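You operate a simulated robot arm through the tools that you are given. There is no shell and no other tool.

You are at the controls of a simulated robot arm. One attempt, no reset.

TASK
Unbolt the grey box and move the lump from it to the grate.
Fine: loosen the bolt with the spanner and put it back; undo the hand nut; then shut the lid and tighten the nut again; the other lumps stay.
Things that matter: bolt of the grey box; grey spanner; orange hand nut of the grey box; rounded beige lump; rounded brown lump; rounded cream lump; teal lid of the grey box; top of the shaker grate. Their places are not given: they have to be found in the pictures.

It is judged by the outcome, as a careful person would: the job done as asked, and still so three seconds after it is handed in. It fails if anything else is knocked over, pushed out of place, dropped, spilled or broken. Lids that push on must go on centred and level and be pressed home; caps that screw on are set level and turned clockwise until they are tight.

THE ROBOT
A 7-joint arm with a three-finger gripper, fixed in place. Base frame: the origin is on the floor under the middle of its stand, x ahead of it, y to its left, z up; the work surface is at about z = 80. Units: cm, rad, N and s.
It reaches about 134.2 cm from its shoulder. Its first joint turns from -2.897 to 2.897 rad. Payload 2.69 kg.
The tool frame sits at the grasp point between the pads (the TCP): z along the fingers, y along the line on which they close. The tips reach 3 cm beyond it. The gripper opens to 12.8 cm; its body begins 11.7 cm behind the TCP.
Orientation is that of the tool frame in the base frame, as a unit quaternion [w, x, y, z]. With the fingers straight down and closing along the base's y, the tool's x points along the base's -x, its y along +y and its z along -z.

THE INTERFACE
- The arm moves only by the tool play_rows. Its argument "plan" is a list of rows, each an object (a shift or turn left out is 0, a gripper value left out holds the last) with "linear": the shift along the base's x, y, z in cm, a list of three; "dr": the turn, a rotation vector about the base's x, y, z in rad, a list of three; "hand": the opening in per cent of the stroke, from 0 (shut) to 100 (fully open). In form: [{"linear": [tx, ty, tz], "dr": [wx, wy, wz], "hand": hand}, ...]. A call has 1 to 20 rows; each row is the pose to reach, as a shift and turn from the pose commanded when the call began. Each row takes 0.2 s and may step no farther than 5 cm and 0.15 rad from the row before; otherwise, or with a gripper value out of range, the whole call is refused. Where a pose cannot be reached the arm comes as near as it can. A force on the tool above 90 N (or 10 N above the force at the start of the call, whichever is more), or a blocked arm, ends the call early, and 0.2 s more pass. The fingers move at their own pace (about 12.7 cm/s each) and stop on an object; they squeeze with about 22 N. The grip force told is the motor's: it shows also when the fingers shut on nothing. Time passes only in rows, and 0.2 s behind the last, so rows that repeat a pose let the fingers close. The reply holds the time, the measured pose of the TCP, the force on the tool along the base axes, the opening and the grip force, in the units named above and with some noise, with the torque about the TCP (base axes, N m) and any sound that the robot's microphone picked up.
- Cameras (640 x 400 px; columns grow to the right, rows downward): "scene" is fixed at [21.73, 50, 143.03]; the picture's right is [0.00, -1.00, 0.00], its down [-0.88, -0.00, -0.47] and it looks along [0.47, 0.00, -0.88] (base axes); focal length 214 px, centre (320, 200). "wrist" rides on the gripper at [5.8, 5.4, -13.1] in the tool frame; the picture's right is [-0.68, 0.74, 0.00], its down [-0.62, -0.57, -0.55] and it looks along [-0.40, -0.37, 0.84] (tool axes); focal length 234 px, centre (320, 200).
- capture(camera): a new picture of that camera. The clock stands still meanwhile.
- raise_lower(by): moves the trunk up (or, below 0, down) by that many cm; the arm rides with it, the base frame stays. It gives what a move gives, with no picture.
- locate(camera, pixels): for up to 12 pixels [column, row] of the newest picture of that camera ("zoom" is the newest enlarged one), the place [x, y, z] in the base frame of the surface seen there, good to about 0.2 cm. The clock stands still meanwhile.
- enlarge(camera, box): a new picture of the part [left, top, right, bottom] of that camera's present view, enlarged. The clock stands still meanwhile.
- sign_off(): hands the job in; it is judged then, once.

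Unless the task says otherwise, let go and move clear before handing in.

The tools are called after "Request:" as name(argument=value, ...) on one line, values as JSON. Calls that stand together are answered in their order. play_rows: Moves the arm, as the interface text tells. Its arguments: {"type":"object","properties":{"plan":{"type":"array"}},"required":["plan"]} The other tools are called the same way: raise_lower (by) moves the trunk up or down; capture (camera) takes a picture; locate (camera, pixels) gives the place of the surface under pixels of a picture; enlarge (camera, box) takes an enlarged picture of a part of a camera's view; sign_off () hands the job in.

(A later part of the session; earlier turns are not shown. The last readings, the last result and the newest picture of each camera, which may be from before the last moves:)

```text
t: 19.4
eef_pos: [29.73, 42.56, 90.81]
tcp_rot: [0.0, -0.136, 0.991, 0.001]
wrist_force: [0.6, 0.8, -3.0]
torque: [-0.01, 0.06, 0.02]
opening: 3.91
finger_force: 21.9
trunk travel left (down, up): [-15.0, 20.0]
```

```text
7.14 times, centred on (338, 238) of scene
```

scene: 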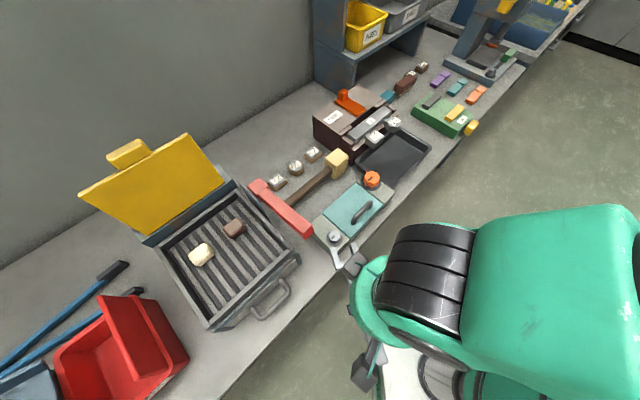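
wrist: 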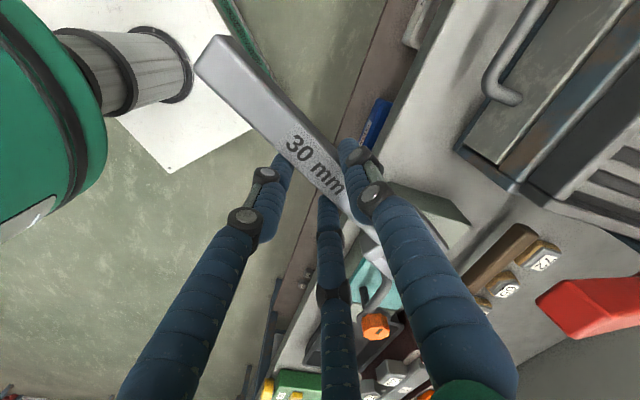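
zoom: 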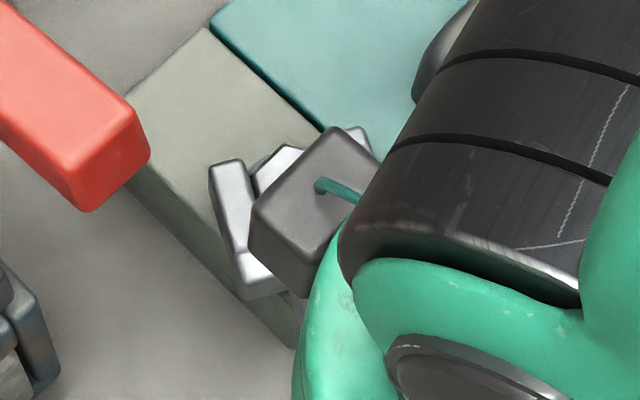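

The jaw slid around the hex with no force spike. I'll turn counter-clockwise about the bolt axis by the first 0.3 rad and watch the forces and sounds.

Request:
play_rows(plan=[{"linear": [0.2, -0.51, 0], "dr": [0, 0, 0.05]}, {"linear": [0.417, -1.01, 0], "dr": [0, 0, 0.1]}, {"linear": [0.665, -1.5, 0], "dr": [0, 0, 0.15]}, {"linear": [0.932, -1.973, 0], "dr": [0, 0, 0.2]}, {"linear": [1.225, -2.433, 0], "dr": [0, 0, 0.25]}, {"linear": [1.542, -2.88, 0], "dr": [0, 0, 0.3]}, {"linear": [1.542, -2.88, 0], "dr": [0, 0, 0.3]}])

Request:
enlarge(camera="scene", box=[310, 210, 366, 266])

Request:
capture(camera="wrist")

```text
t: 21.0
eef_pos: [31.26, 39.54, 90.72]
tcp_rot: [0.0, -0.284, 0.959, 0.0]
wrist_force: [1.9, -4.9, -7.1]
torque: [-0.3, 0.32, -0.71]
opening: 3.9
finger_force: 20.9
trunk travel left (down, up): [-15.0, 20.0]
```

```text
7.14 times, centred on (338, 238) of scene
```

zoom: 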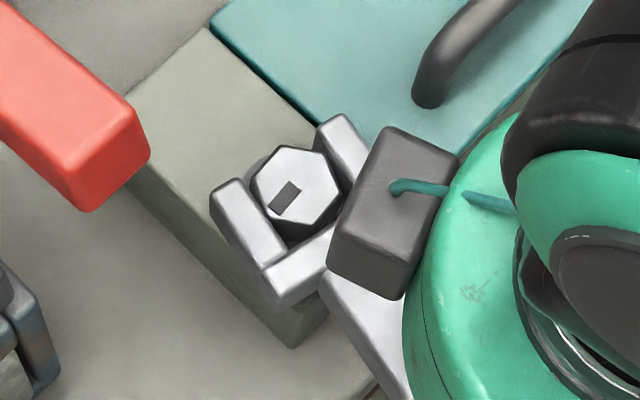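

```text
taken
```

wrist: 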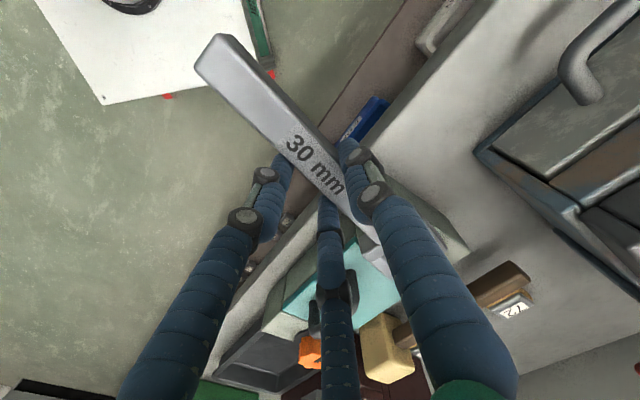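

The bolt marker hasn't turned yet. The jaw has taken up its play and torque is building to -0.7 N·m, so I'll keep turning.

Request:
play_rows(plan=[{"linear": [0.338, -0.43, 0], "dr": [0, 0, 0.05]}, {"linear": [0.697, -0.842, 0], "dr": [0, 0, 0.1]}, {"linear": [1.076, -1.235, 0], "dr": [0, 0, 0.15]}, {"linear": [1.474, -1.61, 0], "dr": [0, 0, 0.2]}, {"linear": [1.474, -1.61, 0], "dr": [0, 0, 0.2]}])

Request:
enlarge(camera="scene", box=[310, 210, 366, 266])

```text
t: 22.2
eef_pos: [32.52, 37.94, 90.83]
tcp_rot: [-0.001, -0.377, 0.926, -0.001]
wrist_force: [-1.6, -9.1, -8.1]
torque: [-0.73, 0.59, -0.71]
opening: 3.89
finger_force: 21.9
trunk travel left (down, up): [-15.0, 20.0]
```

```text
7.14 times, centred on (338, 238) of scene
```

zoom: 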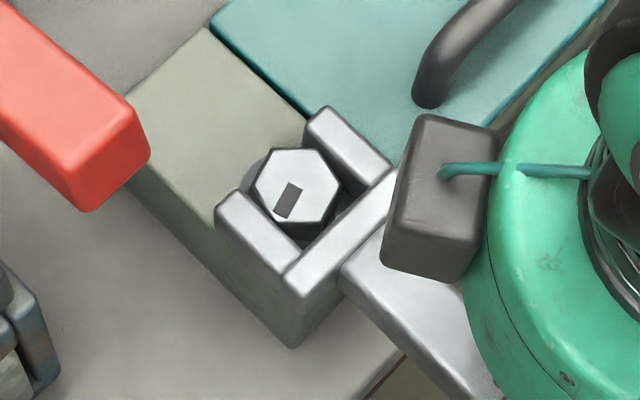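

The bolt marker has now turned a little, so the bolt is moving with about 1 N·m of resistance. I'll continue the sweep.

Request:
play_rows(plan=[{"linear": [0.416, -0.354, 0], "dr": [0, 0, 0.05]}, {"linear": [0.85, -0.687, 0], "dr": [0, 0, 0.1]}, {"linear": [1.3, -0.997, 0], "dr": [0, 0, 0.15]}, {"linear": [1.764, -1.285, 0], "dr": [0, 0, 0.2]}, {"linear": [2.243, -1.549, 0], "dr": [0, 0, 0.25]}, {"linear": [2.734, -1.789, 0], "dr": [0, 0, 0.3]}, {"linear": [2.734, -1.789, 0], "dr": [0, 0, 0.3]}])

Request:
enlarge(camera="scene", box=[310, 210, 366, 266])

```text
t: 23.8
eef_pos: [35.45, 35.99, 90.87]
tcp_rot: [0.0, -0.511, 0.859, 0.0]
wrist_force: [-5.6, -19.9, -6.0]
torque: [-0.88, 0.41, -0.59]
opening: 3.89
finger_force: 21.6
trunk travel left (down, up): [-15.0, 20.0]
```

```text
7.14 times, centred on (338, 238) of scene
```

zoom: 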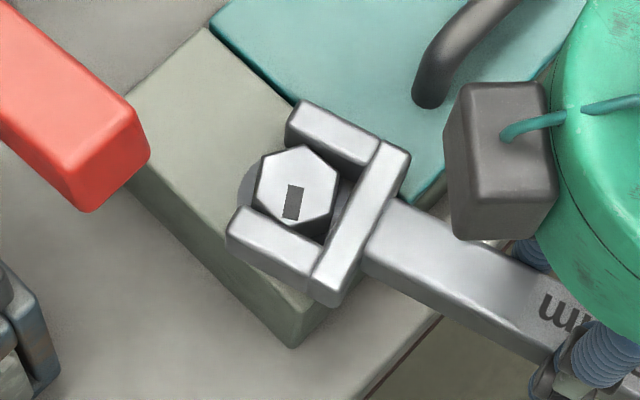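

The bolt's mark has turned by about 30° now. The hand is being pushed outward by about 20 N, so I'll widen the arc slightly and continue.

Request:
play_rows(plan=[{"linear": [0.45, -0.347, 0], "dr": [0, 0, 0.05]}, {"linear": [0.92, -0.684, 0], "dr": [0, 0, 0.1]}, {"linear": [1.455, -0.852, 0], "dr": [0, 0, 0.15]}, {"linear": [1.998, -0.993, 0], "dr": [0, 0, 0.2]}, {"linear": [2.548, -1.107, 0], "dr": [0, 0, 0.25]}, {"linear": [3.102, -1.194, 0], "dr": [0, 0, 0.3]}, {"linear": [3.661, -1.252, 0], "dr": [0, 0, 0.35]}, {"linear": [3.661, -1.252, 0], "dr": [0, 0, 0.35]}])

Request:
enlarge(camera="scene", box=[310, 210, 366, 266])

Request:
capture(camera="scene")

```text
t: 25.6
eef_pos: [39.25, 35.14, 91.05]
tcp_rot: [0.002, -0.653, 0.757, 0.0]
wrist_force: [6.1, 4.4, 3.2]
torque: [0.67, -0.13, -0.75]
opening: 3.92
finger_force: 22.1
trunk travel left (down, up): [-15.0, 20.0]
```

```text
7.14 times, centred on (338, 238) of scene
```

zoom: 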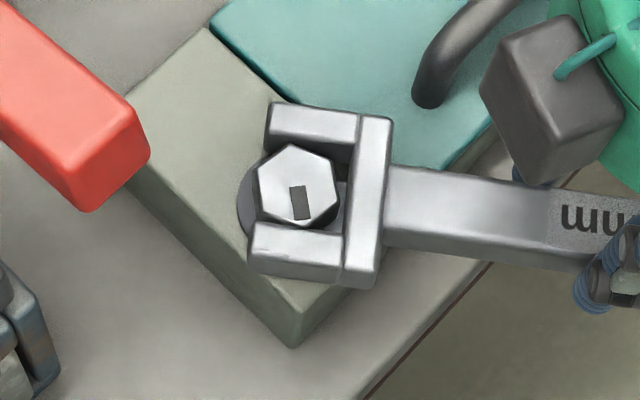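

```text
taken
```

scene: 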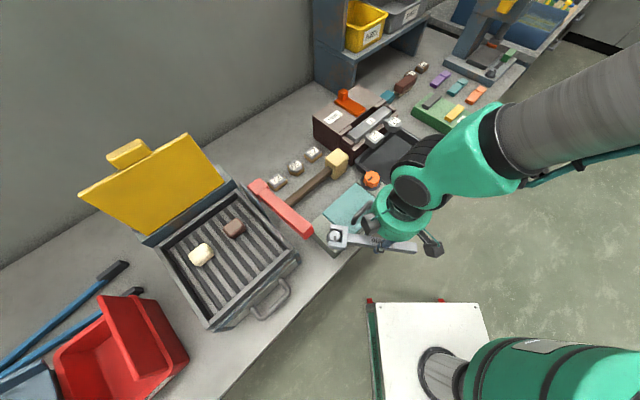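

The mark is now past vertical, so the bolt has turned roughly 50°. I'll measure the hex orientation accurately before a second stroke.

Request:
enlarge(camera="scene", box=[322, 224, 354, 248])

```text
16.00 times, centred on (338, 236) of scene
```

zoom: 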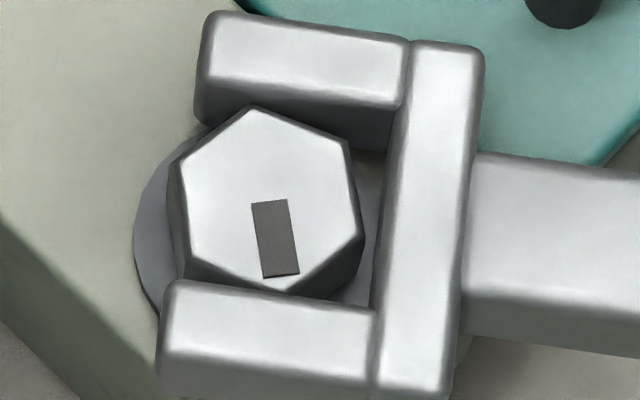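

Request:
locate(camera="zoom", pixels=[[252, 114], [343, 146], [356, 235], [272, 287], [184, 256], [182, 168], [270, 200], [225, 30], [400, 60], [195, 300], [365, 330], [600, 240]])

```text
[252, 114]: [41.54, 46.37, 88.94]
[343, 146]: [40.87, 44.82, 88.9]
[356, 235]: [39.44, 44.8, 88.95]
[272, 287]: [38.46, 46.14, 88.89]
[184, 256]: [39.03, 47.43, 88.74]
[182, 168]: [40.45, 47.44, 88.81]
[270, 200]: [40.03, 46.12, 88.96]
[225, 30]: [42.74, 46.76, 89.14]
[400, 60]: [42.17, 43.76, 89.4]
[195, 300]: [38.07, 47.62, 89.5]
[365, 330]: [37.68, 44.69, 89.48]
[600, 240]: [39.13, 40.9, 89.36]
```

The hex has turned +51°, from 15° to 66°, and the jaw has about ±15° of play. I'll back off to centre the play, then retract the spanner along its axis for a second stroke.

Request:
play_rows(plan=[{"linear": [-0.87, 0.26, 0], "dr": [0, 0, -0.08]}, {"linear": [-1.84, 0.46, 0], "dr": [0, 0, -0.17]}, {"linear": [-2.69, 0.71, 0], "dr": [0, 0, -0.25]}, {"linear": [-2.69, 0.71, 0], "dr": [0, 0, -0.25]}, {"linear": [-3.29, -0.67, 0], "dr": [0, 0, -0.25]}, {"linear": [-3.88, -2.05, 0], "dr": [0, 0, -0.25]}, {"linear": [-4.68, -3.88, 0], "dr": [0, 0, -0.25]}, {"linear": [-4.68, -3.88, 0], "dr": [0, 0, -0.25]}])

Request:
enlarge(camera="scene", box=[310, 210, 380, 266])

```text
t: 27.4
eef_pos: [34.34, 31.14, 90.9]
tcp_rot: [0.0, -0.554, 0.832, 0.0]
wrist_force: [0.6, -0.3, -3.2]
torque: [0.0, 0.02, -0.02]
opening: 3.9
finger_force: 21.9
trunk travel left (down, up): [-15.0, 20.0]
```

```text
7.14 times, centred on (345, 238) of scene
```

zoom: 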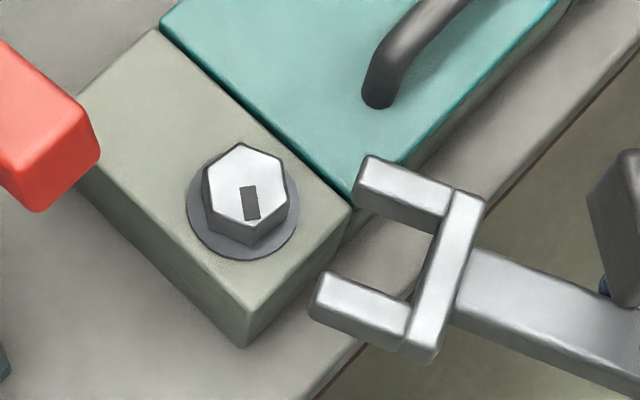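

The spanner is clear and the bolt stayed put. I'll swing the spanner back clockwise on a wider arc to the 12° approach line.

Request:
play_rows(plan=[{"linear": [-1.72, 0.83, 0], "dr": [0, 0, -0.119]}, {"linear": [-3.35, 1.79, 0], "dr": [0, 0, -0.2375]}, {"linear": [-4.86, 2.94, 0], "dr": [0, 0, -0.356]}, {"linear": [-6.23, 4.26, 0], "dr": [0, 0, -0.475]}, {"linear": [-7.42, 5.73, 0], "dr": [0, 0, -0.594]}, {"linear": [-8.44, 7.34, 0], "dr": [0, 0, -0.7125]}, {"linear": [-9.25, 9.05, 0], "dr": [0, 0, -0.831]}, {"linear": [-9.79, 10.88, 0], "dr": [0, 0, -0.95]}, {"linear": [-9.79, 10.88, 0], "dr": [0, 0, -0.95]}])

Request:
enlarge(camera="scene", box=[310, 210, 380, 266])

```text
t: 29.4
eef_pos: [24.57, 41.88, 90.78]
tcp_rot: [0.0, -0.11, 0.994, 0.0]
wrist_force: [0.1, 0.0, -3.1]
torque: [-0.05, 0.08, -0.02]
opening: 3.88
finger_force: 22.2
trunk travel left (down, up): [-15.0, 20.0]
```

```text
7.14 times, centred on (345, 238) of scene
```

zoom: 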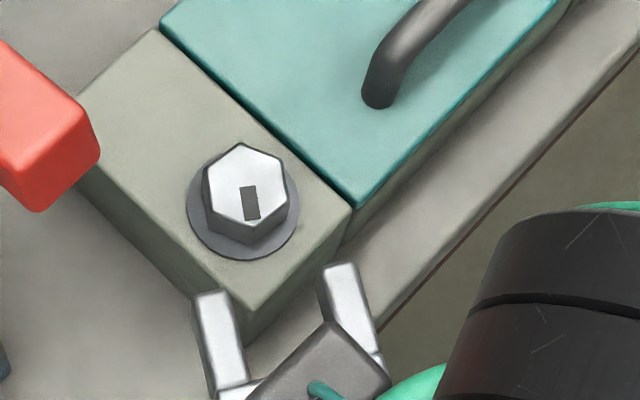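

The jaw is lined up again in front of the bolt. I'll check its lateral alignment.

Request:
locate(camera="zoom", pixels=[[225, 300], [240, 370], [322, 275], [352, 268], [200, 300], [338, 325], [215, 340], [241, 148], [282, 165], [287, 205], [251, 228], [205, 180]])

```text
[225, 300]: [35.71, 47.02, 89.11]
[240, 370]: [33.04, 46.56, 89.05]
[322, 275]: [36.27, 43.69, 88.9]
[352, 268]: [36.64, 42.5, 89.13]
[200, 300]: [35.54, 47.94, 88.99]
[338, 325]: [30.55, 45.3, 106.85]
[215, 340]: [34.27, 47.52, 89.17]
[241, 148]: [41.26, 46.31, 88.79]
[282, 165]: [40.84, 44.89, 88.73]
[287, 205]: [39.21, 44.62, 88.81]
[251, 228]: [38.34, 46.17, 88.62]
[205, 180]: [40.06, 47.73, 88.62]
```

Laterally it's aligned, but the head has drooped about 0.3 cm. I'll raise 0.3 cm and slide in 5.1 cm.

Request:
play_rows(plan=[{"linear": [0, 0, 0.3]}, {"linear": [0.98, 0.21, 0.3]}, {"linear": [1.96, 0.42, 0.3]}, {"linear": [2.74, 0.58, 0.3]}, {"linear": [3.42, 0.73, 0.3]}, {"linear": [4.0, 0.85, 0.3]}, {"linear": [4.5, 0.96, 0.3]}, {"linear": [4.99, 1.06, 0.3]}, {"linear": [4.99, 1.06, 0.3]}])

Request:
enlarge(camera="scene", box=[310, 210, 366, 266])

```text
t: 31.4
eef_pos: [29.63, 42.92, 91.17]
tcp_rot: [0.0, -0.111, 0.994, 0.0]
wrist_force: [0.0, 0.3, -3.4]
torque: [-0.05, 0.07, 0.01]
opening: 3.89
finger_force: 22.3
trunk travel left (down, up): [-15.0, 20.0]
```

```text
7.14 times, centred on (338, 238) of scene
```

zoom: 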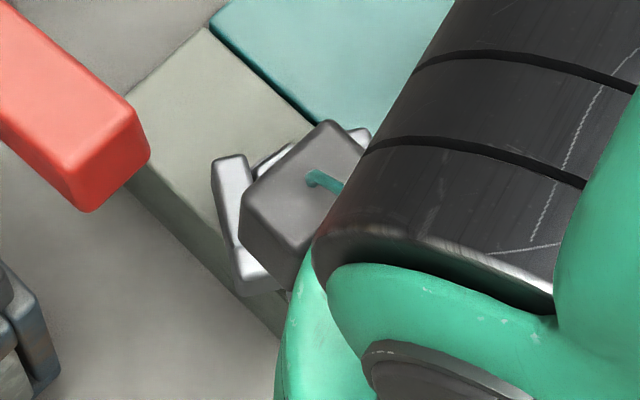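

The jaw is on the hex again with no force. I'll make the second counter-clockwise stroke of 1.2 rad around the bolt axis.

Request:
play_rows(plan=[{"linear": [0.17, -0.63, 0], "dr": [0, 0, 0.06]}, {"linear": [0.4, -1.24, 0], "dr": [0, 0, 0.12]}, {"linear": [0.66, -1.84, 0], "dr": [0, 0, 0.18]}, {"linear": [0.96, -2.43, 0], "dr": [0, 0, 0.24]}, {"linear": [1.29, -2.99, 0], "dr": [0, 0, 0.3]}, {"linear": [1.66, -3.54, 0], "dr": [0, 0, 0.36]}, {"linear": [2.06, -4.06, 0], "dr": [0, 0, 0.42]}, {"linear": [2.49, -4.56, 0], "dr": [0, 0, 0.48]}, {"linear": [2.95, -5.03, 0], "dr": [0, 0, 0.54]}, {"linear": [3.44, -5.48, 0], "dr": [0, 0, 0.6]}, {"linear": [3.96, -5.89, 0], "dr": [0, 0, 0.66]}, {"linear": [4.5, -6.28, 0], "dr": [0, 0, 0.72]}, {"linear": [5.07, -6.63, 0], "dr": [0, 0, 0.78]}, {"linear": [5.65, -6.95, 0], "dr": [0, 0, 0.84]}, {"linear": [6.26, -7.23, 0], "dr": [0, 0, 0.9]}, {"linear": [6.88, -7.48, 0], "dr": [0, 0, 0.96]}, {"linear": [7.52, -7.69, 0], "dr": [0, 0, 1.02]}, {"linear": [8.17, -7.85, 0], "dr": [0, 0, 1.08]}, {"linear": [8.83, -7.96, 0], "dr": [0, 0, 1.14]}, {"linear": [9.5, -8.04, 0], "dr": [0, 0, 1.2]}])

Request:
enlarge(camera="scene", box=[310, 210, 366, 266])

```text
t: 34.5
eef_pos: [35.31, 36.21, 91.22]
tcp_rot: [0.001, -0.517, 0.856, 0.0]
wrist_force: [-32.7, 35.7, -3.6]
torque: [0.59, 0.01, -1.09]
opening: 12.56
finger_force: 22.6
trunk travel left (down, up): [-15.0, 20.0]
stopped in row 15: the force on the tool passed its limit at 96 N (the readings are from after the stop); the commanded pose is now the measured one
```

```text
7.14 times, centred on (338, 238) of scene
```

zoom: 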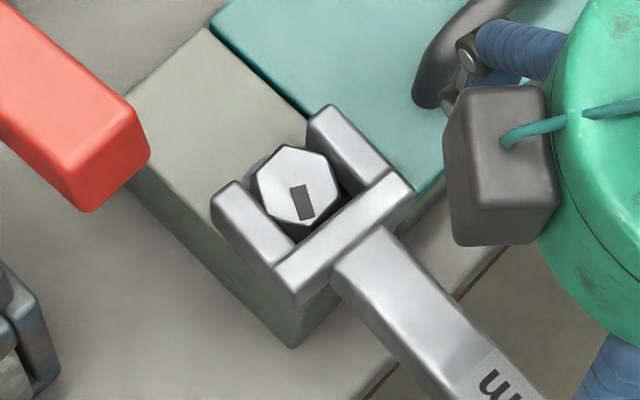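

The call stopped at 96 N: the bolt seems to have reached a stop, and the fingers were forced open to 12.6. I need to see where the spanner is now before moving anything.

Request:
capture(camera="scene")

Request:
capture(camera="wrist")

Request:
enlarge(camera="scene", box=[310, 180, 450, 290])

```text
taken
```

scene: 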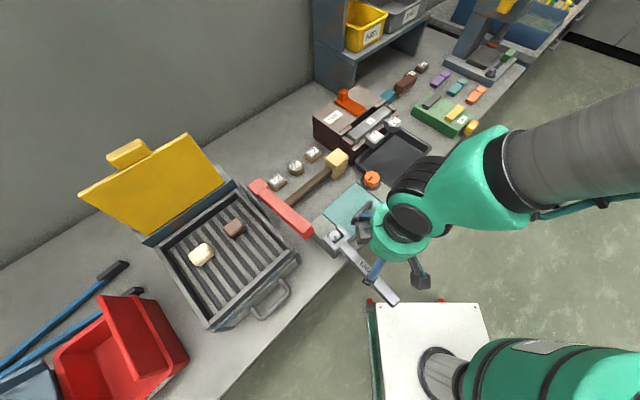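

```text
taken
```

wrist: 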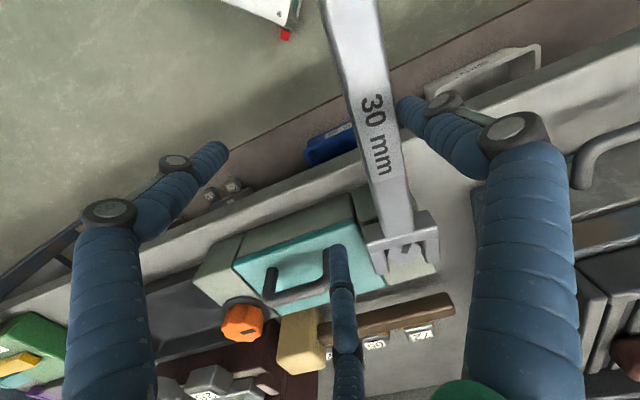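

```text
3.64 times, centred on (380, 235) of scene
```

zoom: 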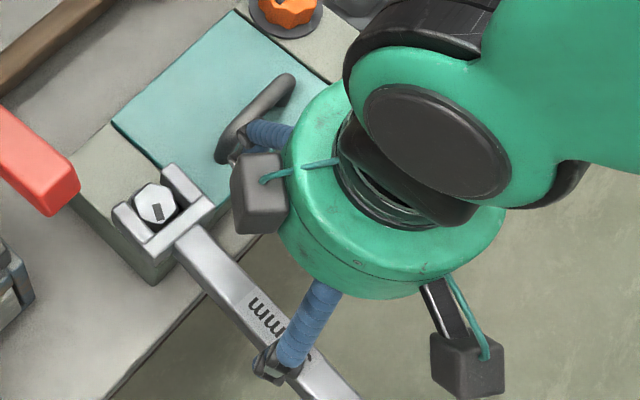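

The spanner is still on the bolt, with its handle now resting against the single finger, which is fully open. I'll measure its pose and the hex angle.

Request:
locate(camera="zoom", pixels=[[185, 240], [215, 245], [245, 295], [330, 385], [345, 395], [205, 215], [145, 250], [130, 215], [180, 180], [155, 200], [265, 330], [250, 135]])

Request:
enlarge(camera="scene", box=[322, 222, 354, 246])

```text
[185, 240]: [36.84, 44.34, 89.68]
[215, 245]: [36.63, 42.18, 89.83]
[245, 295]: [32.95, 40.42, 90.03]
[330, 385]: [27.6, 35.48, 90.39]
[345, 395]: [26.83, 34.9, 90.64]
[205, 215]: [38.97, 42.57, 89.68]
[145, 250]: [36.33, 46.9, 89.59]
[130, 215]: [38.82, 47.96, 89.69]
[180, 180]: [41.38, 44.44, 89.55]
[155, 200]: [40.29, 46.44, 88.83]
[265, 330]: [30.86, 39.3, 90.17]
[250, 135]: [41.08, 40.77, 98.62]
```

```text
16.00 times, centred on (338, 234) of scene
```

zoom: 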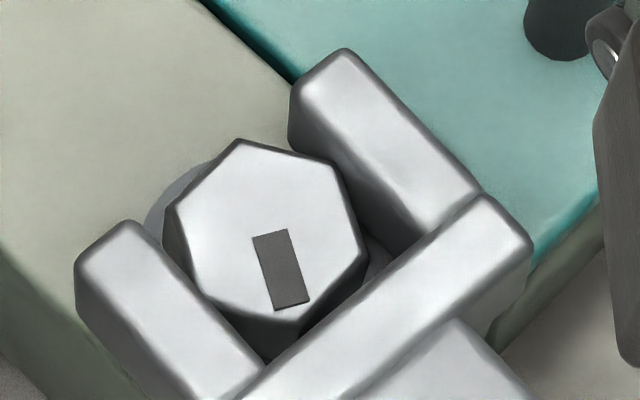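

The bolt mark has gone to about 60° total and stopped, so the bolt is fully loosened. The spanner is cammed on the hex and needs re-gripping without being dropped. I'll locate its exact axis.

Request:
locate(camera="zoom", pixels=[[330, 85], [430, 210], [120, 245], [215, 360], [300, 360], [490, 220], [240, 145], [330, 170], [358, 255], [450, 360], [205, 275], [185, 215]])

Request:
enlarge(camera="scene", box=[340, 240, 410, 310])

```text
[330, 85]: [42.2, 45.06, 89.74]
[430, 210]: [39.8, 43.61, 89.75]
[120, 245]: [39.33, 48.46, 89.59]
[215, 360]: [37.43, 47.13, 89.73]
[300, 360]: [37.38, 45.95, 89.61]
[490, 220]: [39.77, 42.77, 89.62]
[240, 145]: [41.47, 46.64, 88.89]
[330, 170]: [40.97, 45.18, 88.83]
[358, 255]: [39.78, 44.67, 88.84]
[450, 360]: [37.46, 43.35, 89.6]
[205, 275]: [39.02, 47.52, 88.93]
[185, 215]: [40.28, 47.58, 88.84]
```

```text
5.71 times, centred on (375, 275) of scene
```

zoom: 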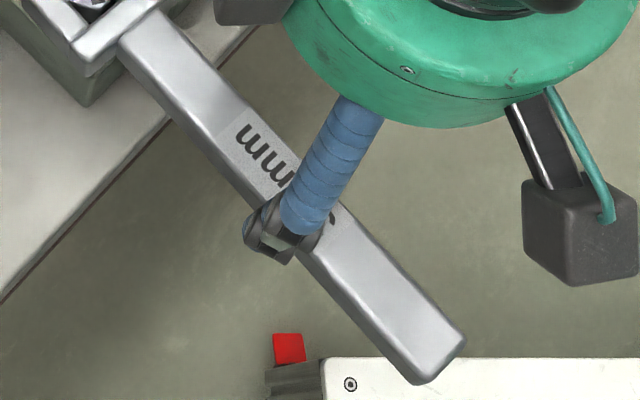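

Request:
locate(camera="zoom", pixels=[[130, 35], [165, 20], [195, 125], [235, 95], [330, 280], [360, 230], [415, 370], [455, 340], [400, 310], [180, 75], [290, 220], [305, 225]])

```text
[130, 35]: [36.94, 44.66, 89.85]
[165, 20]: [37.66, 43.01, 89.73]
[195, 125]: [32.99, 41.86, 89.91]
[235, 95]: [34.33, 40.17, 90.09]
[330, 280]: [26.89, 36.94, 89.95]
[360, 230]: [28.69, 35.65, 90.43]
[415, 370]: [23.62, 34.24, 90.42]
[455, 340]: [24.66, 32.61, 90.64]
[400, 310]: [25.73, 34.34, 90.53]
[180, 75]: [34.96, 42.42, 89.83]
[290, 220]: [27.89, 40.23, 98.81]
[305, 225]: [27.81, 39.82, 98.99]
```

The bolt is at its 60° stop, so it's loosened. The spanner axis lies at 38.4° through (31.2,39.0), held by the single finger's pressure. I'll bring the hand back over the handle, turning to match, so the commanded-shut fingers close around it again.

Request:
play_rows(plan=[{"linear": [-0.4, 0.24, 0], "dr": [0, 0, -0.045], "hand": 0}, {"linear": [-0.85, 0.5, 0], "dr": [0, 0, -0.095], "hand": 0}, {"linear": [-1.3, 0.78, 0], "dr": [0, 0, -0.145], "hand": 0}, {"linear": [-1.8, 1.08, 0], "dr": [0, 0, -0.2], "hand": 0}, {"linear": [-1.8, 1.08, 0], "dr": [0, 0, -0.2], "hand": 0}])

Request:
capture(camera="wrist")

Request:
enlarge(camera="scene", box=[310, 210, 430, 310])

```text
t: 35.7
eef_pos: [33.42, 37.11, 91.3]
tcp_rot: [0.0, -0.428, 0.904, -0.001]
wrist_force: [-35.5, 23.8, 4.0]
torque: [0.99, 0.7, 0.07]
opening: 7.86
finger_force: 22.3
trunk travel left (down, up): [-15.0, 20.0]
```

```text
taken
```

wrist: 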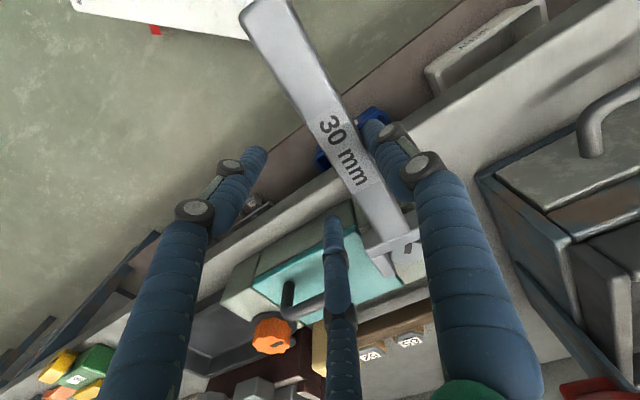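

```text
4.00 times, centred on (370, 260) of scene
```

zoom: 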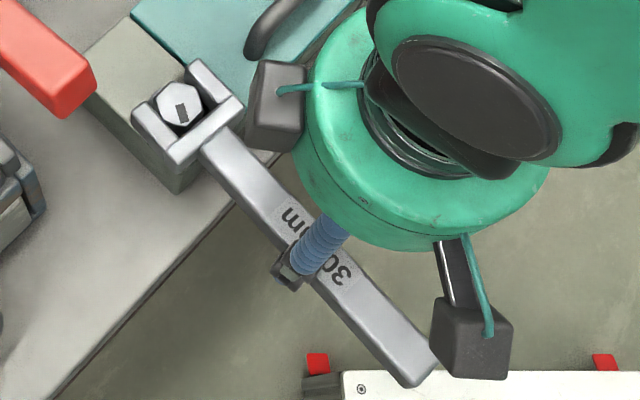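

It's working: the opening is down to 7.9 with the spanner still in contact. I'll finish the move.

Request:
play_rows(plan=[{"linear": [-0.4, 0.25, 0], "dr": [0, 0, -0.05], "hand": 0}, {"linear": [-0.85, 0.5, 0], "dr": [0, 0, -0.1], "hand": 0}, {"linear": [-1.3, 0.78, 0], "dr": [0, 0, -0.15], "hand": 0}, {"linear": [-1.75, 1.05, 0], "dr": [0, 0, -0.2], "hand": 0}, {"linear": [-1.75, 1.05, 0], "dr": [0, 0, -0.2], "hand": 0}])

Request:
capture(camera="wrist")

Request:
enlarge(camera="scene", box=[310, 210, 430, 310])

```text
t: 36.9
eef_pos: [31.87, 38.05, 91.2]
tcp_rot: [0.0, -0.336, 0.942, 0.0]
wrist_force: [-23.4, 22.4, -7.8]
torque: [0.15, 0.94, 0.24]
opening: 3.98
finger_force: 21.9
trunk travel left (down, up): [-15.0, 20.0]
```

```text
taken
```

wrist: 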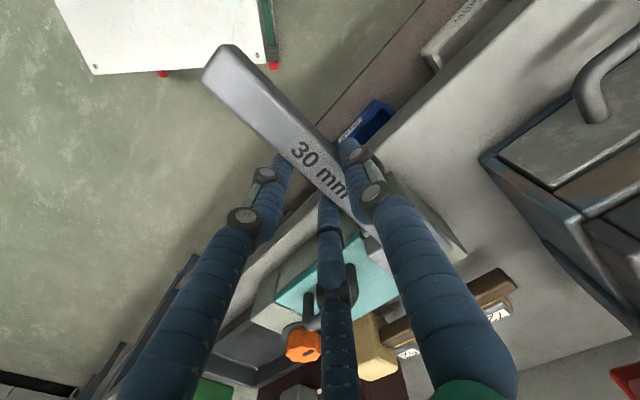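

```text
4.00 times, centred on (370, 260) of scene
```

zoom: 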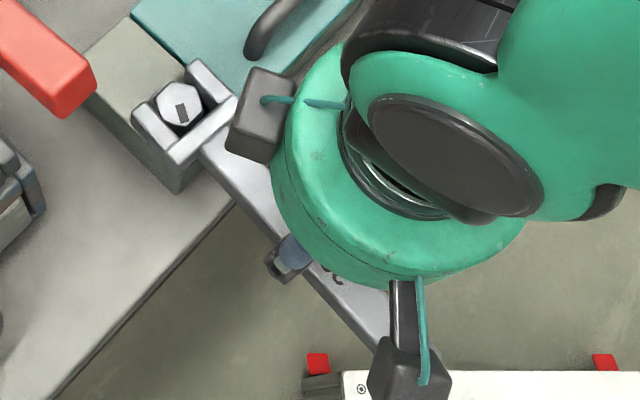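

The handle is gripped again at opening 4.0. I'll swing clockwise about 20° to centre the jaw's play on the hex and unload it.

Request:
play_rows(plan=[{"linear": [-0.455, 0.507, 0], "dr": [0, 0, -0.06]}, {"linear": [-0.88, 1.04, 0], "dr": [0, 0, -0.12]}, {"linear": [-1.271, 1.595, 0], "dr": [0, 0, -0.18]}, {"linear": [-1.627, 2.174, 0], "dr": [0, 0, -0.24]}, {"linear": [-1.949, 2.773, 0], "dr": [0, 0, -0.3]}, {"linear": [-2.234, 3.391, 0], "dr": [0, 0, -0.36]}, {"linear": [-2.234, 3.391, 0], "dr": [0, 0, -0.36]}])

Request:
enlarge(camera="scene", box=[310, 210, 366, 266])

Request:
capture(camera="wrist")

```text
t: 38.5
eef_pos: [29.66, 41.39, 91.17]
tcp_rot: [0.0, -0.162, 0.987, 0.0]
wrist_force: [-13.6, 4.5, -4.2]
torque: [0.03, 0.52, 0.6]
opening: 3.97
finger_force: 21.6
trunk travel left (down, up): [-15.0, 20.0]
```

```text
7.14 times, centred on (338, 238) of scene
```

zoom: 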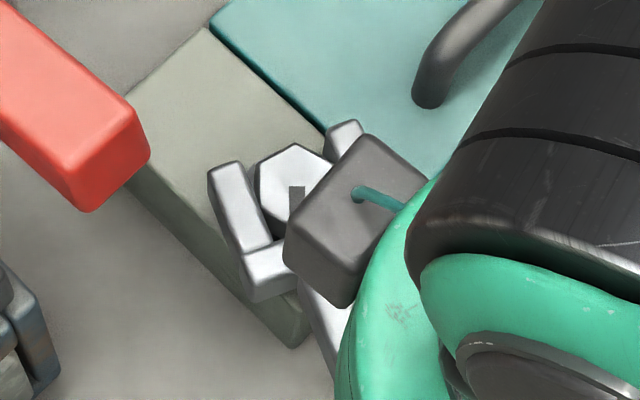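

```text
taken
```

wrist: 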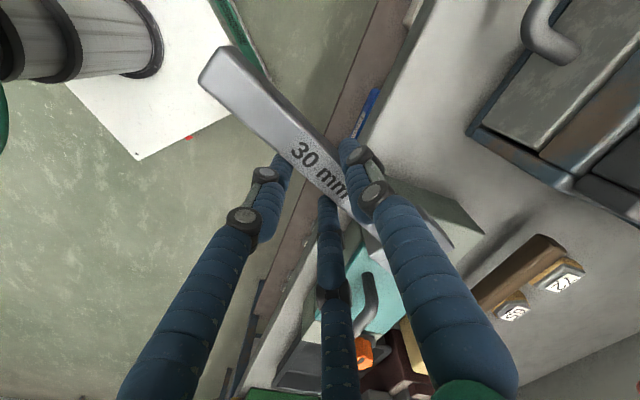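

The mark looks nearly vertical again, so the bolt may have turned back a few degrees. The hand feels an outward push, meaning the crossbar is pressing on the hex. I'll measure the bolt and jaw angles.

Request:
enlarge(camera="scene", box=[322, 222, 354, 246])

Request:
locate(camera="zoom", pixels=[[265, 145], [330, 170], [190, 190], [195, 285], [100, 195], [155, 190], [235, 370], [185, 400], [340, 105], [385, 110], [270, 270], [300, 235]])

```text
16.00 times, centred on (338, 234) of scene
```

zoom: 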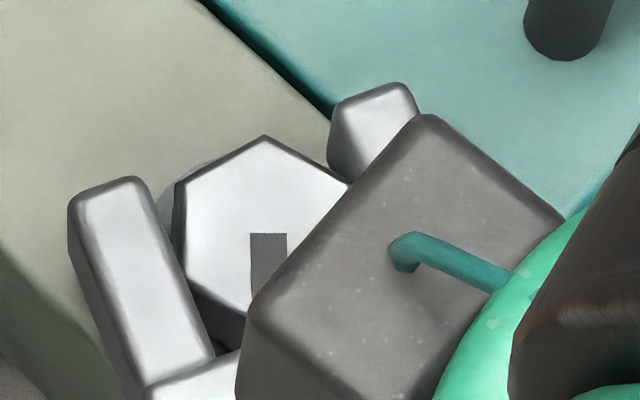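

```text
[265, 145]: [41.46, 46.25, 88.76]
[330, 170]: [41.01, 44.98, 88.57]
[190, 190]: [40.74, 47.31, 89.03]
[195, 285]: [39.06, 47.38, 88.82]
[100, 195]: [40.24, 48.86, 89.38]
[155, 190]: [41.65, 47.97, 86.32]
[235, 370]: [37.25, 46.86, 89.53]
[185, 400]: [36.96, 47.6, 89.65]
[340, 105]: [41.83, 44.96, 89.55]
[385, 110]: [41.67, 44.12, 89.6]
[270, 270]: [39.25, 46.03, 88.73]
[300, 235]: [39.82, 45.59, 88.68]
```

The hex sits at about 47° of turn. The cammed jaw dragged it back slightly when I unwound. I'll ease the hand outward to free the crossbar, then gently drive the bolt about 10° counter-clockwise again, staying short of the stop.

Request:
play_rows(plan=[{"linear": [-0.2, -0.09, 0]}, {"linear": [-0.39, -0.17, 0]}, {"linear": [-0.114, -0.766, 0], "dr": [0, 0, 0.057]}, {"linear": [0.199, -1.355, 0], "dr": [0, 0, 0.113]}, {"linear": [0.543, -1.925, 0], "dr": [0, 0, 0.17]}, {"linear": [0.543, -1.925, 0], "dr": [0, 0, 0.17]}])

Request:
enlarge(camera="scene", box=[322, 222, 354, 246])

```text
t: 39.9
eef_pos: [30.35, 39.75, 91.29]
tcp_rot: [0.002, -0.247, 0.969, 0.001]
wrist_force: [19.9, 23.5, 2.1]
torque: [0.79, -0.61, 0.45]
opening: 3.96
finger_force: 21.8
trunk travel left (down, up): [-15.0, 20.0]
```

```text
16.00 times, centred on (338, 234) of scene
```

zoom: 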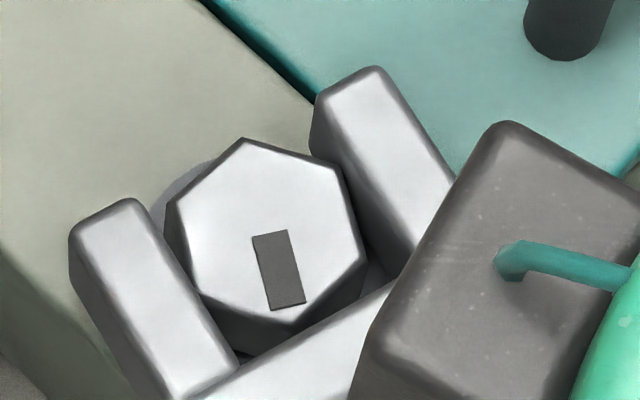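

The mark is back near 58° of turn, so the bolt is loosened almost to its stop. I'll relax the radial pull and unwind the spanner gently to line up with the flats.

Request:
play_rows(plan=[{"linear": [0.255, 0.167, 0]}, {"linear": [-0.041, 0.655, 0], "dr": [0, 0, -0.05]}, {"linear": [-0.316, 1.159, 0], "dr": [0, 0, -0.1]}, {"linear": [-0.564, 1.677, 0], "dr": [0, 0, -0.15]}, {"linear": [-0.785, 2.203, 0], "dr": [0, 0, -0.2]}, {"linear": [-0.785, 2.203, 0], "dr": [0, 0, -0.2]}])

Request:
enlarge(camera="scene", box=[322, 222, 354, 246])

```text
t: 41.3
eef_pos: [29.3, 41.79, 91.15]
tcp_rot: [-0.001, -0.147, 0.989, 0.0]
wrist_force: [-2.1, 2.0, -3.6]
torque: [-0.01, 0.21, 0.3]
opening: 3.96
finger_force: 22.0
trunk travel left (down, up): [-15.0, 20.0]
```

```text
16.00 times, centred on (338, 234) of scene
```

zoom: 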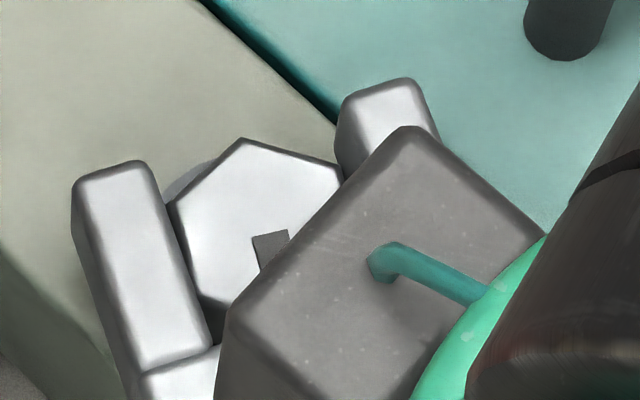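

The bolt stayed at its loosened angle and the forces are near zero. I'll retract the spanner off the bolt along its axis.

Request:
play_rows(plan=[{"linear": [-0.77, -0.23, 0]}, {"linear": [-1.73, -0.51, 0]}, {"linear": [-2.9, -0.85, 0]}, {"linear": [-4.8, -1.42, 0]}, {"linear": [-6.7, -1.99, 0]}, {"linear": [-6.7, -1.99, 0]}])

Request:
enlarge(camera="scene", box=[310, 215, 380, 275])

Request:
capture(camera="wrist")

```text
t: 42.7
eef_pos: [22.59, 39.77, 91.08]
tcp_rot: [0.0, -0.147, 0.989, 0.001]
wrist_force: [0.1, 0.3, -1.9]
torque: [-0.04, 0.08, -0.04]
opening: 3.87
finger_force: 22.2
trunk travel left (down, up): [-15.0, 20.0]
```

```text
6.67 times, centred on (345, 245) of scene
```

zoom: 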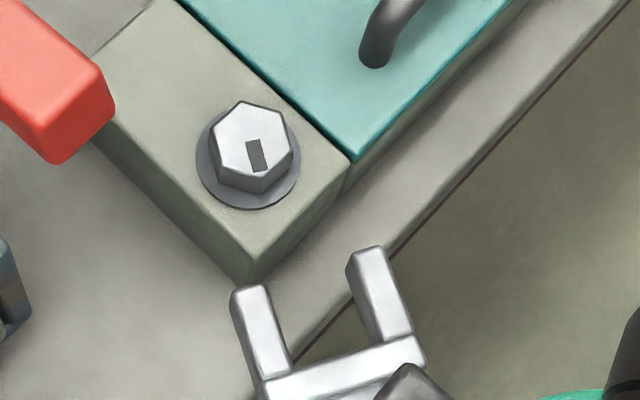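

```text
taken
```

wrist: 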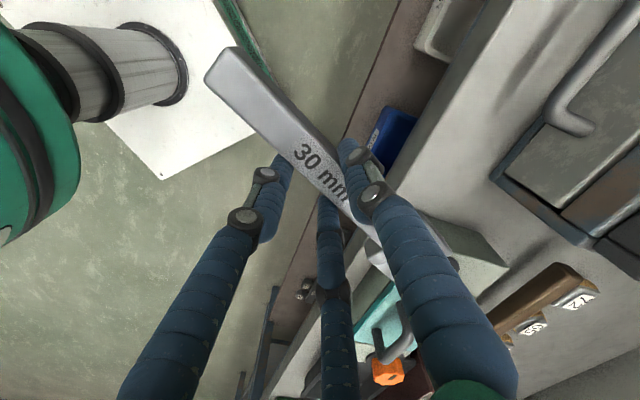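

The spanner is free and the bolt stays turned. I'll raise it and return to the earlier viewing spot to measure how the spanner now sits in the hand.

Request:
play_rows(plan=[{"linear": [0, 0, 3]}, {"linear": [0, 0, 7]}, {"linear": [0, 0, 11]}, {"linear": [1, 0, 15]}, {"linear": [4, -0.8, 17.5]}, {"linear": [8.5, -1.6, 18.5]}, {"linear": [12.9, -2.5, 18.5]}, {"linear": [12.9, -2.5, 18.5]}])

Request:
enlarge(camera="scene", box=[340, 160, 430, 300])

```text
t: 44.5
eef_pos: [35.89, 37.07, 109.5]
tcp_rot: [-0.001, -0.148, 0.989, 0.0]
wrist_force: [0.6, 0.9, -3.5]
torque: [-0.04, 0.09, -0.05]
opening: 3.87
finger_force: 21.7
trunk travel left (down, up): [-15.0, 20.0]
```

```text
2.86 times, centred on (385, 230) of scene
```

zoom: 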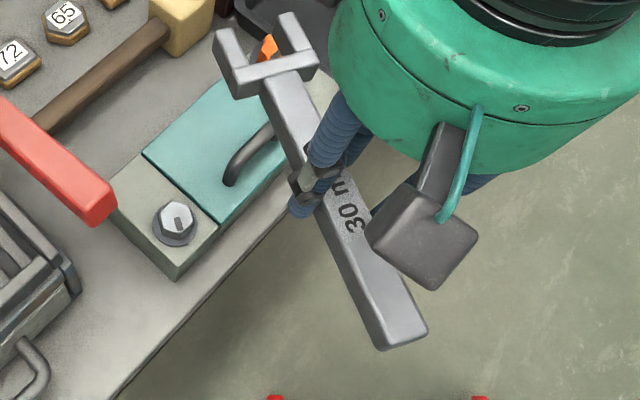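

Request:
locate(camera="zoom", pixels=[[385, 335], [420, 322], [365, 285], [390, 278], [330, 215], [275, 105], [303, 92], [230, 45], [248, 80], [290, 30], [308, 60], [276, 85]])

Request:
enlarge(camera="scene", box=[345, 158, 401, 198])

```text
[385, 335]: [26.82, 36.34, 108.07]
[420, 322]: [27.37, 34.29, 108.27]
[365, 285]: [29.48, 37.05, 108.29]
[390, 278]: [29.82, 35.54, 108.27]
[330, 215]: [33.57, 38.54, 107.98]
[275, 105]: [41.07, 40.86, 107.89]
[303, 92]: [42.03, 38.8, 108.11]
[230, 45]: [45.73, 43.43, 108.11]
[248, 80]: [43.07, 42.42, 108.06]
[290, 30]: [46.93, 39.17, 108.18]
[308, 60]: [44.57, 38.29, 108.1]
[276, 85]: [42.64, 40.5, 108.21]
```

```text
10.00 times, centred on (373, 178) of scene
```

zoom: 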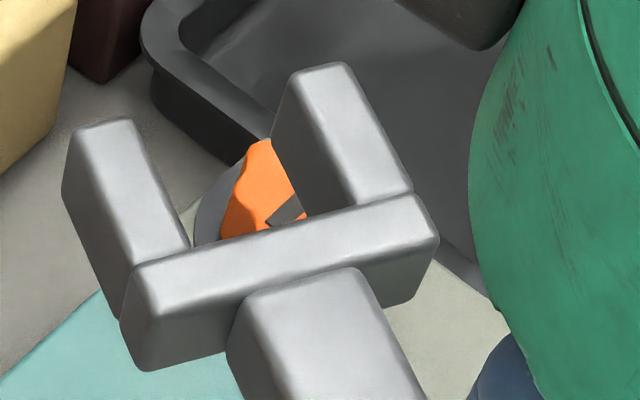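

The spanner is level at 17.3°. I'll carry it back along the same high path to above its original spot, turning to 45°.

Request:
play_rows(plan=[{"linear": [2, -1, 0], "dr": [0, 0, 0.02]}, {"linear": [5, -2.5, 0], "dr": [0, 0, 0.05]}, {"linear": [9, -4.5, 0], "dr": [0, 0, 0.09]}, {"linear": [13, -6.5, 0], "dr": [0, 0, 0.13]}, {"linear": [17, -8.5, 0], "dr": [0, 0, 0.17]}, {"linear": [21, -10.5, 0], "dr": [0, 0, 0.21]}, {"linear": [25, -12.5, 0], "dr": [0, 0, 0.25]}, {"linear": [29, -14.5, 0], "dr": [0, 0, 0.29]}, {"linear": [33, -16.5, 0], "dr": [0, 0, 0.33]}, {"linear": [37, -18.5, 0], "dr": [0, 0, 0.37]}, {"linear": [41, -20.5, 0], "dr": [0, 0, 0.41]}, {"linear": [45, -22.5, 0], "dr": [0, 0, 0.45]}, {"linear": [49, -24.5, 0], "dr": [0, 0, 0.483]}, {"linear": [51, -25.5, -2], "dr": [0, 0, 0.483]}, {"linear": [51, -25.5, -6], "dr": [0, 0, 0.483]}, {"linear": [51, -25.5, -10], "dr": [0, 0, 0.483]}, {"linear": [51, -25.5, -14], "dr": [0, 0, 0.483]}, {"linear": [51, -25.5, -17], "dr": [0, 0, 0.483]}, {"linear": [51, -25.5, -17], "dr": [0, 0, 0.483]}])

Request:
enlarge(camera="scene", box=[380, 50, 500, 150])

Request:
capture(camera="wrist")

```text
t: 48.5
eef_pos: [86.44, 11.64, 92.56]
tcp_rot: [-0.001, -0.38, 0.925, 0.0]
wrist_force: [1.0, 0.2, -3.8]
torque: [-0.09, 0.08, 0.02]
opening: 3.88
finger_force: 22.2
trunk travel left (down, up): [-15.0, 20.0]
```

```text
4.00 times, centred on (440, 100) of scene
```

zoom: 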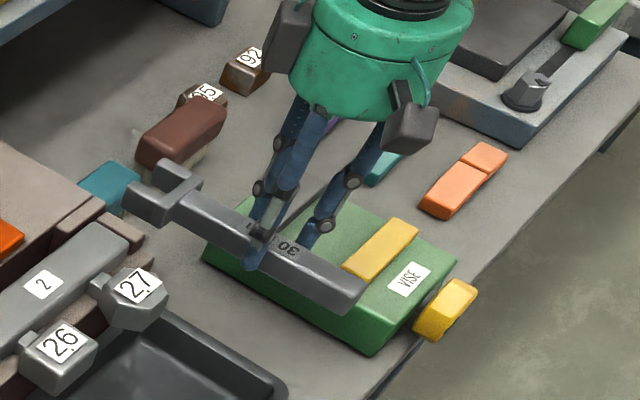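

```text
taken
```

wrist: 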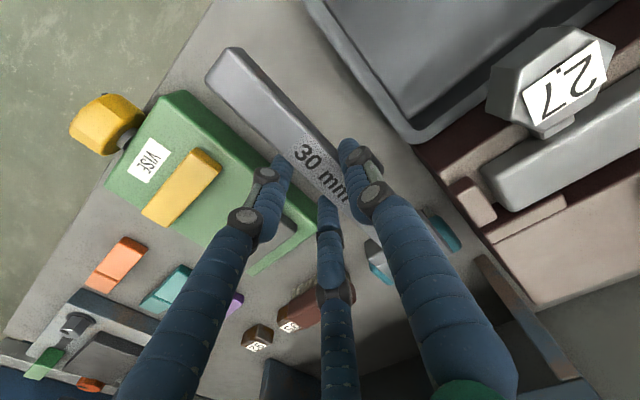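

Compared with the first lift, the handle end now sits slightly closer to the hand in the wrist view. I'll measure the end and edges here.

Request:
locate(camera="wrist", pixels=[[210, 74], [230, 49], [245, 65], [222, 84], [292, 135], [262, 132], [270, 105], [320, 160], [376, 255], [385, 275]])

Request:
locate(camera="zoom", pixels=[[345, 295], [362, 283], [190, 200], [180, 165], [135, 195], [165, 215], [200, 185], [310, 270], [185, 180], [150, 185]])

```text
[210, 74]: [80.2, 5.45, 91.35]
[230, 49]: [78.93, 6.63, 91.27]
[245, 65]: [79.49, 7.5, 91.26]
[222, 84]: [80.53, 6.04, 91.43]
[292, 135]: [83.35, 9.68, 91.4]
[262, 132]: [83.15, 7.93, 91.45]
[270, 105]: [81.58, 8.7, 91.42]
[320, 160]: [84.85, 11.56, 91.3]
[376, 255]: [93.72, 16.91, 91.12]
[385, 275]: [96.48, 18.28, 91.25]
```

```text
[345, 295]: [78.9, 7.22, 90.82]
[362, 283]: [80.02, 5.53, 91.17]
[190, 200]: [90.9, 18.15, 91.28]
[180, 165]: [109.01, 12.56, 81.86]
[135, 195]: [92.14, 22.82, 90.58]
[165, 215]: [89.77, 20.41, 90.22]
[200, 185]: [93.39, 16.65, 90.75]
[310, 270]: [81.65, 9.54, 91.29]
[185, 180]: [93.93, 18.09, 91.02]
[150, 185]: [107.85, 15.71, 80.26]
```

The spanner needs +0.95 cm along u and -0.2 cm along v to match its original place, and its angle is right. I'll shift, lower to the bench, and check contact.

Request:
play_rows(plan=[{"linear": [0.53, -0.81, -1]}, {"linear": [0.53, -0.81, -4.5]}, {"linear": [0.53, -0.81, -7]}, {"linear": [0.53, -0.81, -8.2]}, {"linear": [0.53, -0.81, -8.6]}, {"linear": [0.53, -0.81, -8.6]}])

Request:
capture(camera="wrist")

Request:
enlarge(camera="scene", box=[380, 50, 500, 150])

```text
t: 49.9
eef_pos: [87.29, 10.83, 84.06]
tcp_rot: [0.0, -0.38, 0.925, 0.0]
wrist_force: [0.4, -0.2, -3.6]
torque: [-0.06, 0.06, -0.03]
opening: 3.85
finger_force: 21.6
trunk travel left (down, up): [-15.0, 20.0]
```

```text
taken
```

wrist: 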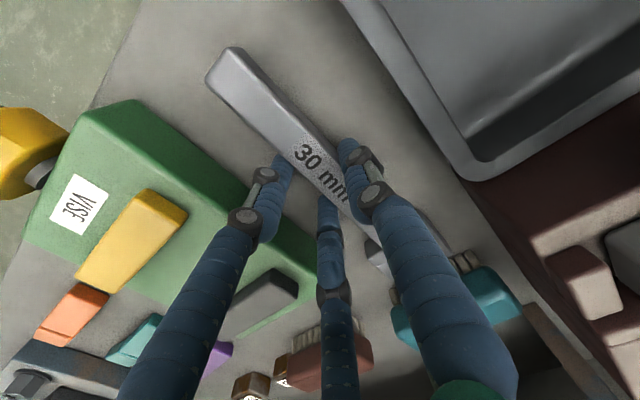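

```text
4.00 times, centred on (440, 100) of scene
```

zoom: 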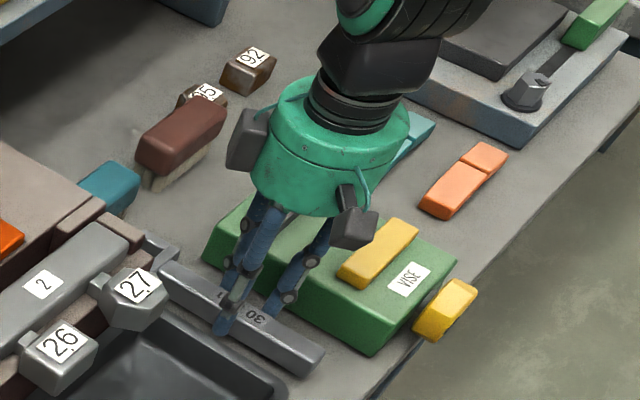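

Request:
locate(camera="wrist", pixels=[[210, 74], [230, 49], [245, 65], [222, 84], [292, 135], [270, 105], [262, 130], [376, 255]])

Request:
locate(camera="zoom", pixels=[[305, 362], [320, 350], [165, 265], [175, 255], [160, 290], [175, 240], [270, 335], [230, 300]])

```text
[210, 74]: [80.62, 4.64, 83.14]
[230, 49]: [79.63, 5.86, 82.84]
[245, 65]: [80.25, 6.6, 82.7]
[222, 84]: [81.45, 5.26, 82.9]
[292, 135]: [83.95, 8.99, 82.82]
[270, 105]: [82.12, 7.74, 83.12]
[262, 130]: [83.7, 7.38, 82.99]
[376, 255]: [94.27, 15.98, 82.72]
```

```text
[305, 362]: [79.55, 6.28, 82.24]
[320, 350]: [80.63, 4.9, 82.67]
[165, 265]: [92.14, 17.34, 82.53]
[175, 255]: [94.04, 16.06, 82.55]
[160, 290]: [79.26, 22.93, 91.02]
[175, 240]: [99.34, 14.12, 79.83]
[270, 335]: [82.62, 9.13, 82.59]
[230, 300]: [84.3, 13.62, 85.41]
```

The end is at u≈52.95 and v≈60.4, matching the original. I'll lower the last 0.45 cm and release to half open.

Request:
play_rows(plan=[{"linear": [0, 0, -0.25]}, {"linear": [0, 0, -0.42]}, {"linear": [0, 0, -0.42]}, {"linear": [0, 0, -0.42], "hand": 40}, {"linear": [0, 0, -0.42], "hand": 50}, {"linear": [0, 0, -0.42], "hand": 50}])

Request:
play_rows(plan=[{"linear": [0, 0, 2]}, {"linear": [0, 0, 6]}, {"linear": [0, 0, 11]}, {"linear": [0, 0, 15]}, {"linear": [0, 0, 19], "hand": 100}, {"linear": [0, 0, 23]}])

Request:
capture(camera="wrist")

Request:
capture(camera="scene")

```text
t: 51.3
eef_pos: [87.1, 10.91, 83.55]
tcp_rot: [0.0, -0.38, 0.925, 0.001]
wrist_force: [-0.3, -0.1, -0.2]
torque: [0.0, -0.01, 0.0]
opening: 6.41
finger_force: 0.0
trunk travel left (down, up): [-15.0, 20.0]
```

```text
t: 52.7
eef_pos: [87.22, 11.11, 106.83]
tcp_rot: [-0.001, -0.38, 0.925, 0.001]
wrist_force: [0.4, -0.5, 0.1]
torque: [-0.01, -0.01, -0.01]
opening: 12.8
finger_force: 0.0
trunk travel left (down, up): [-15.0, 20.0]
```

```text
taken
```

wrist: 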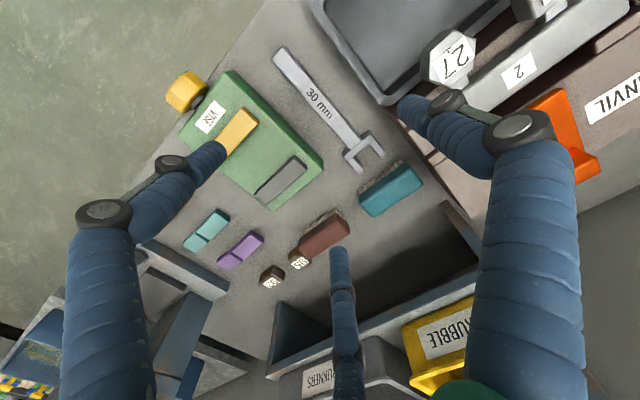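

```text
taken
```

scene: 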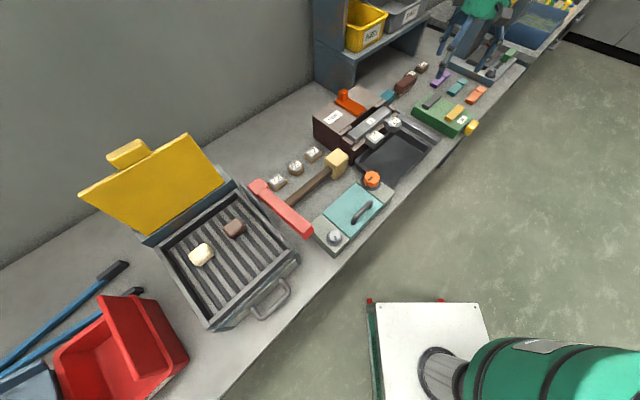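

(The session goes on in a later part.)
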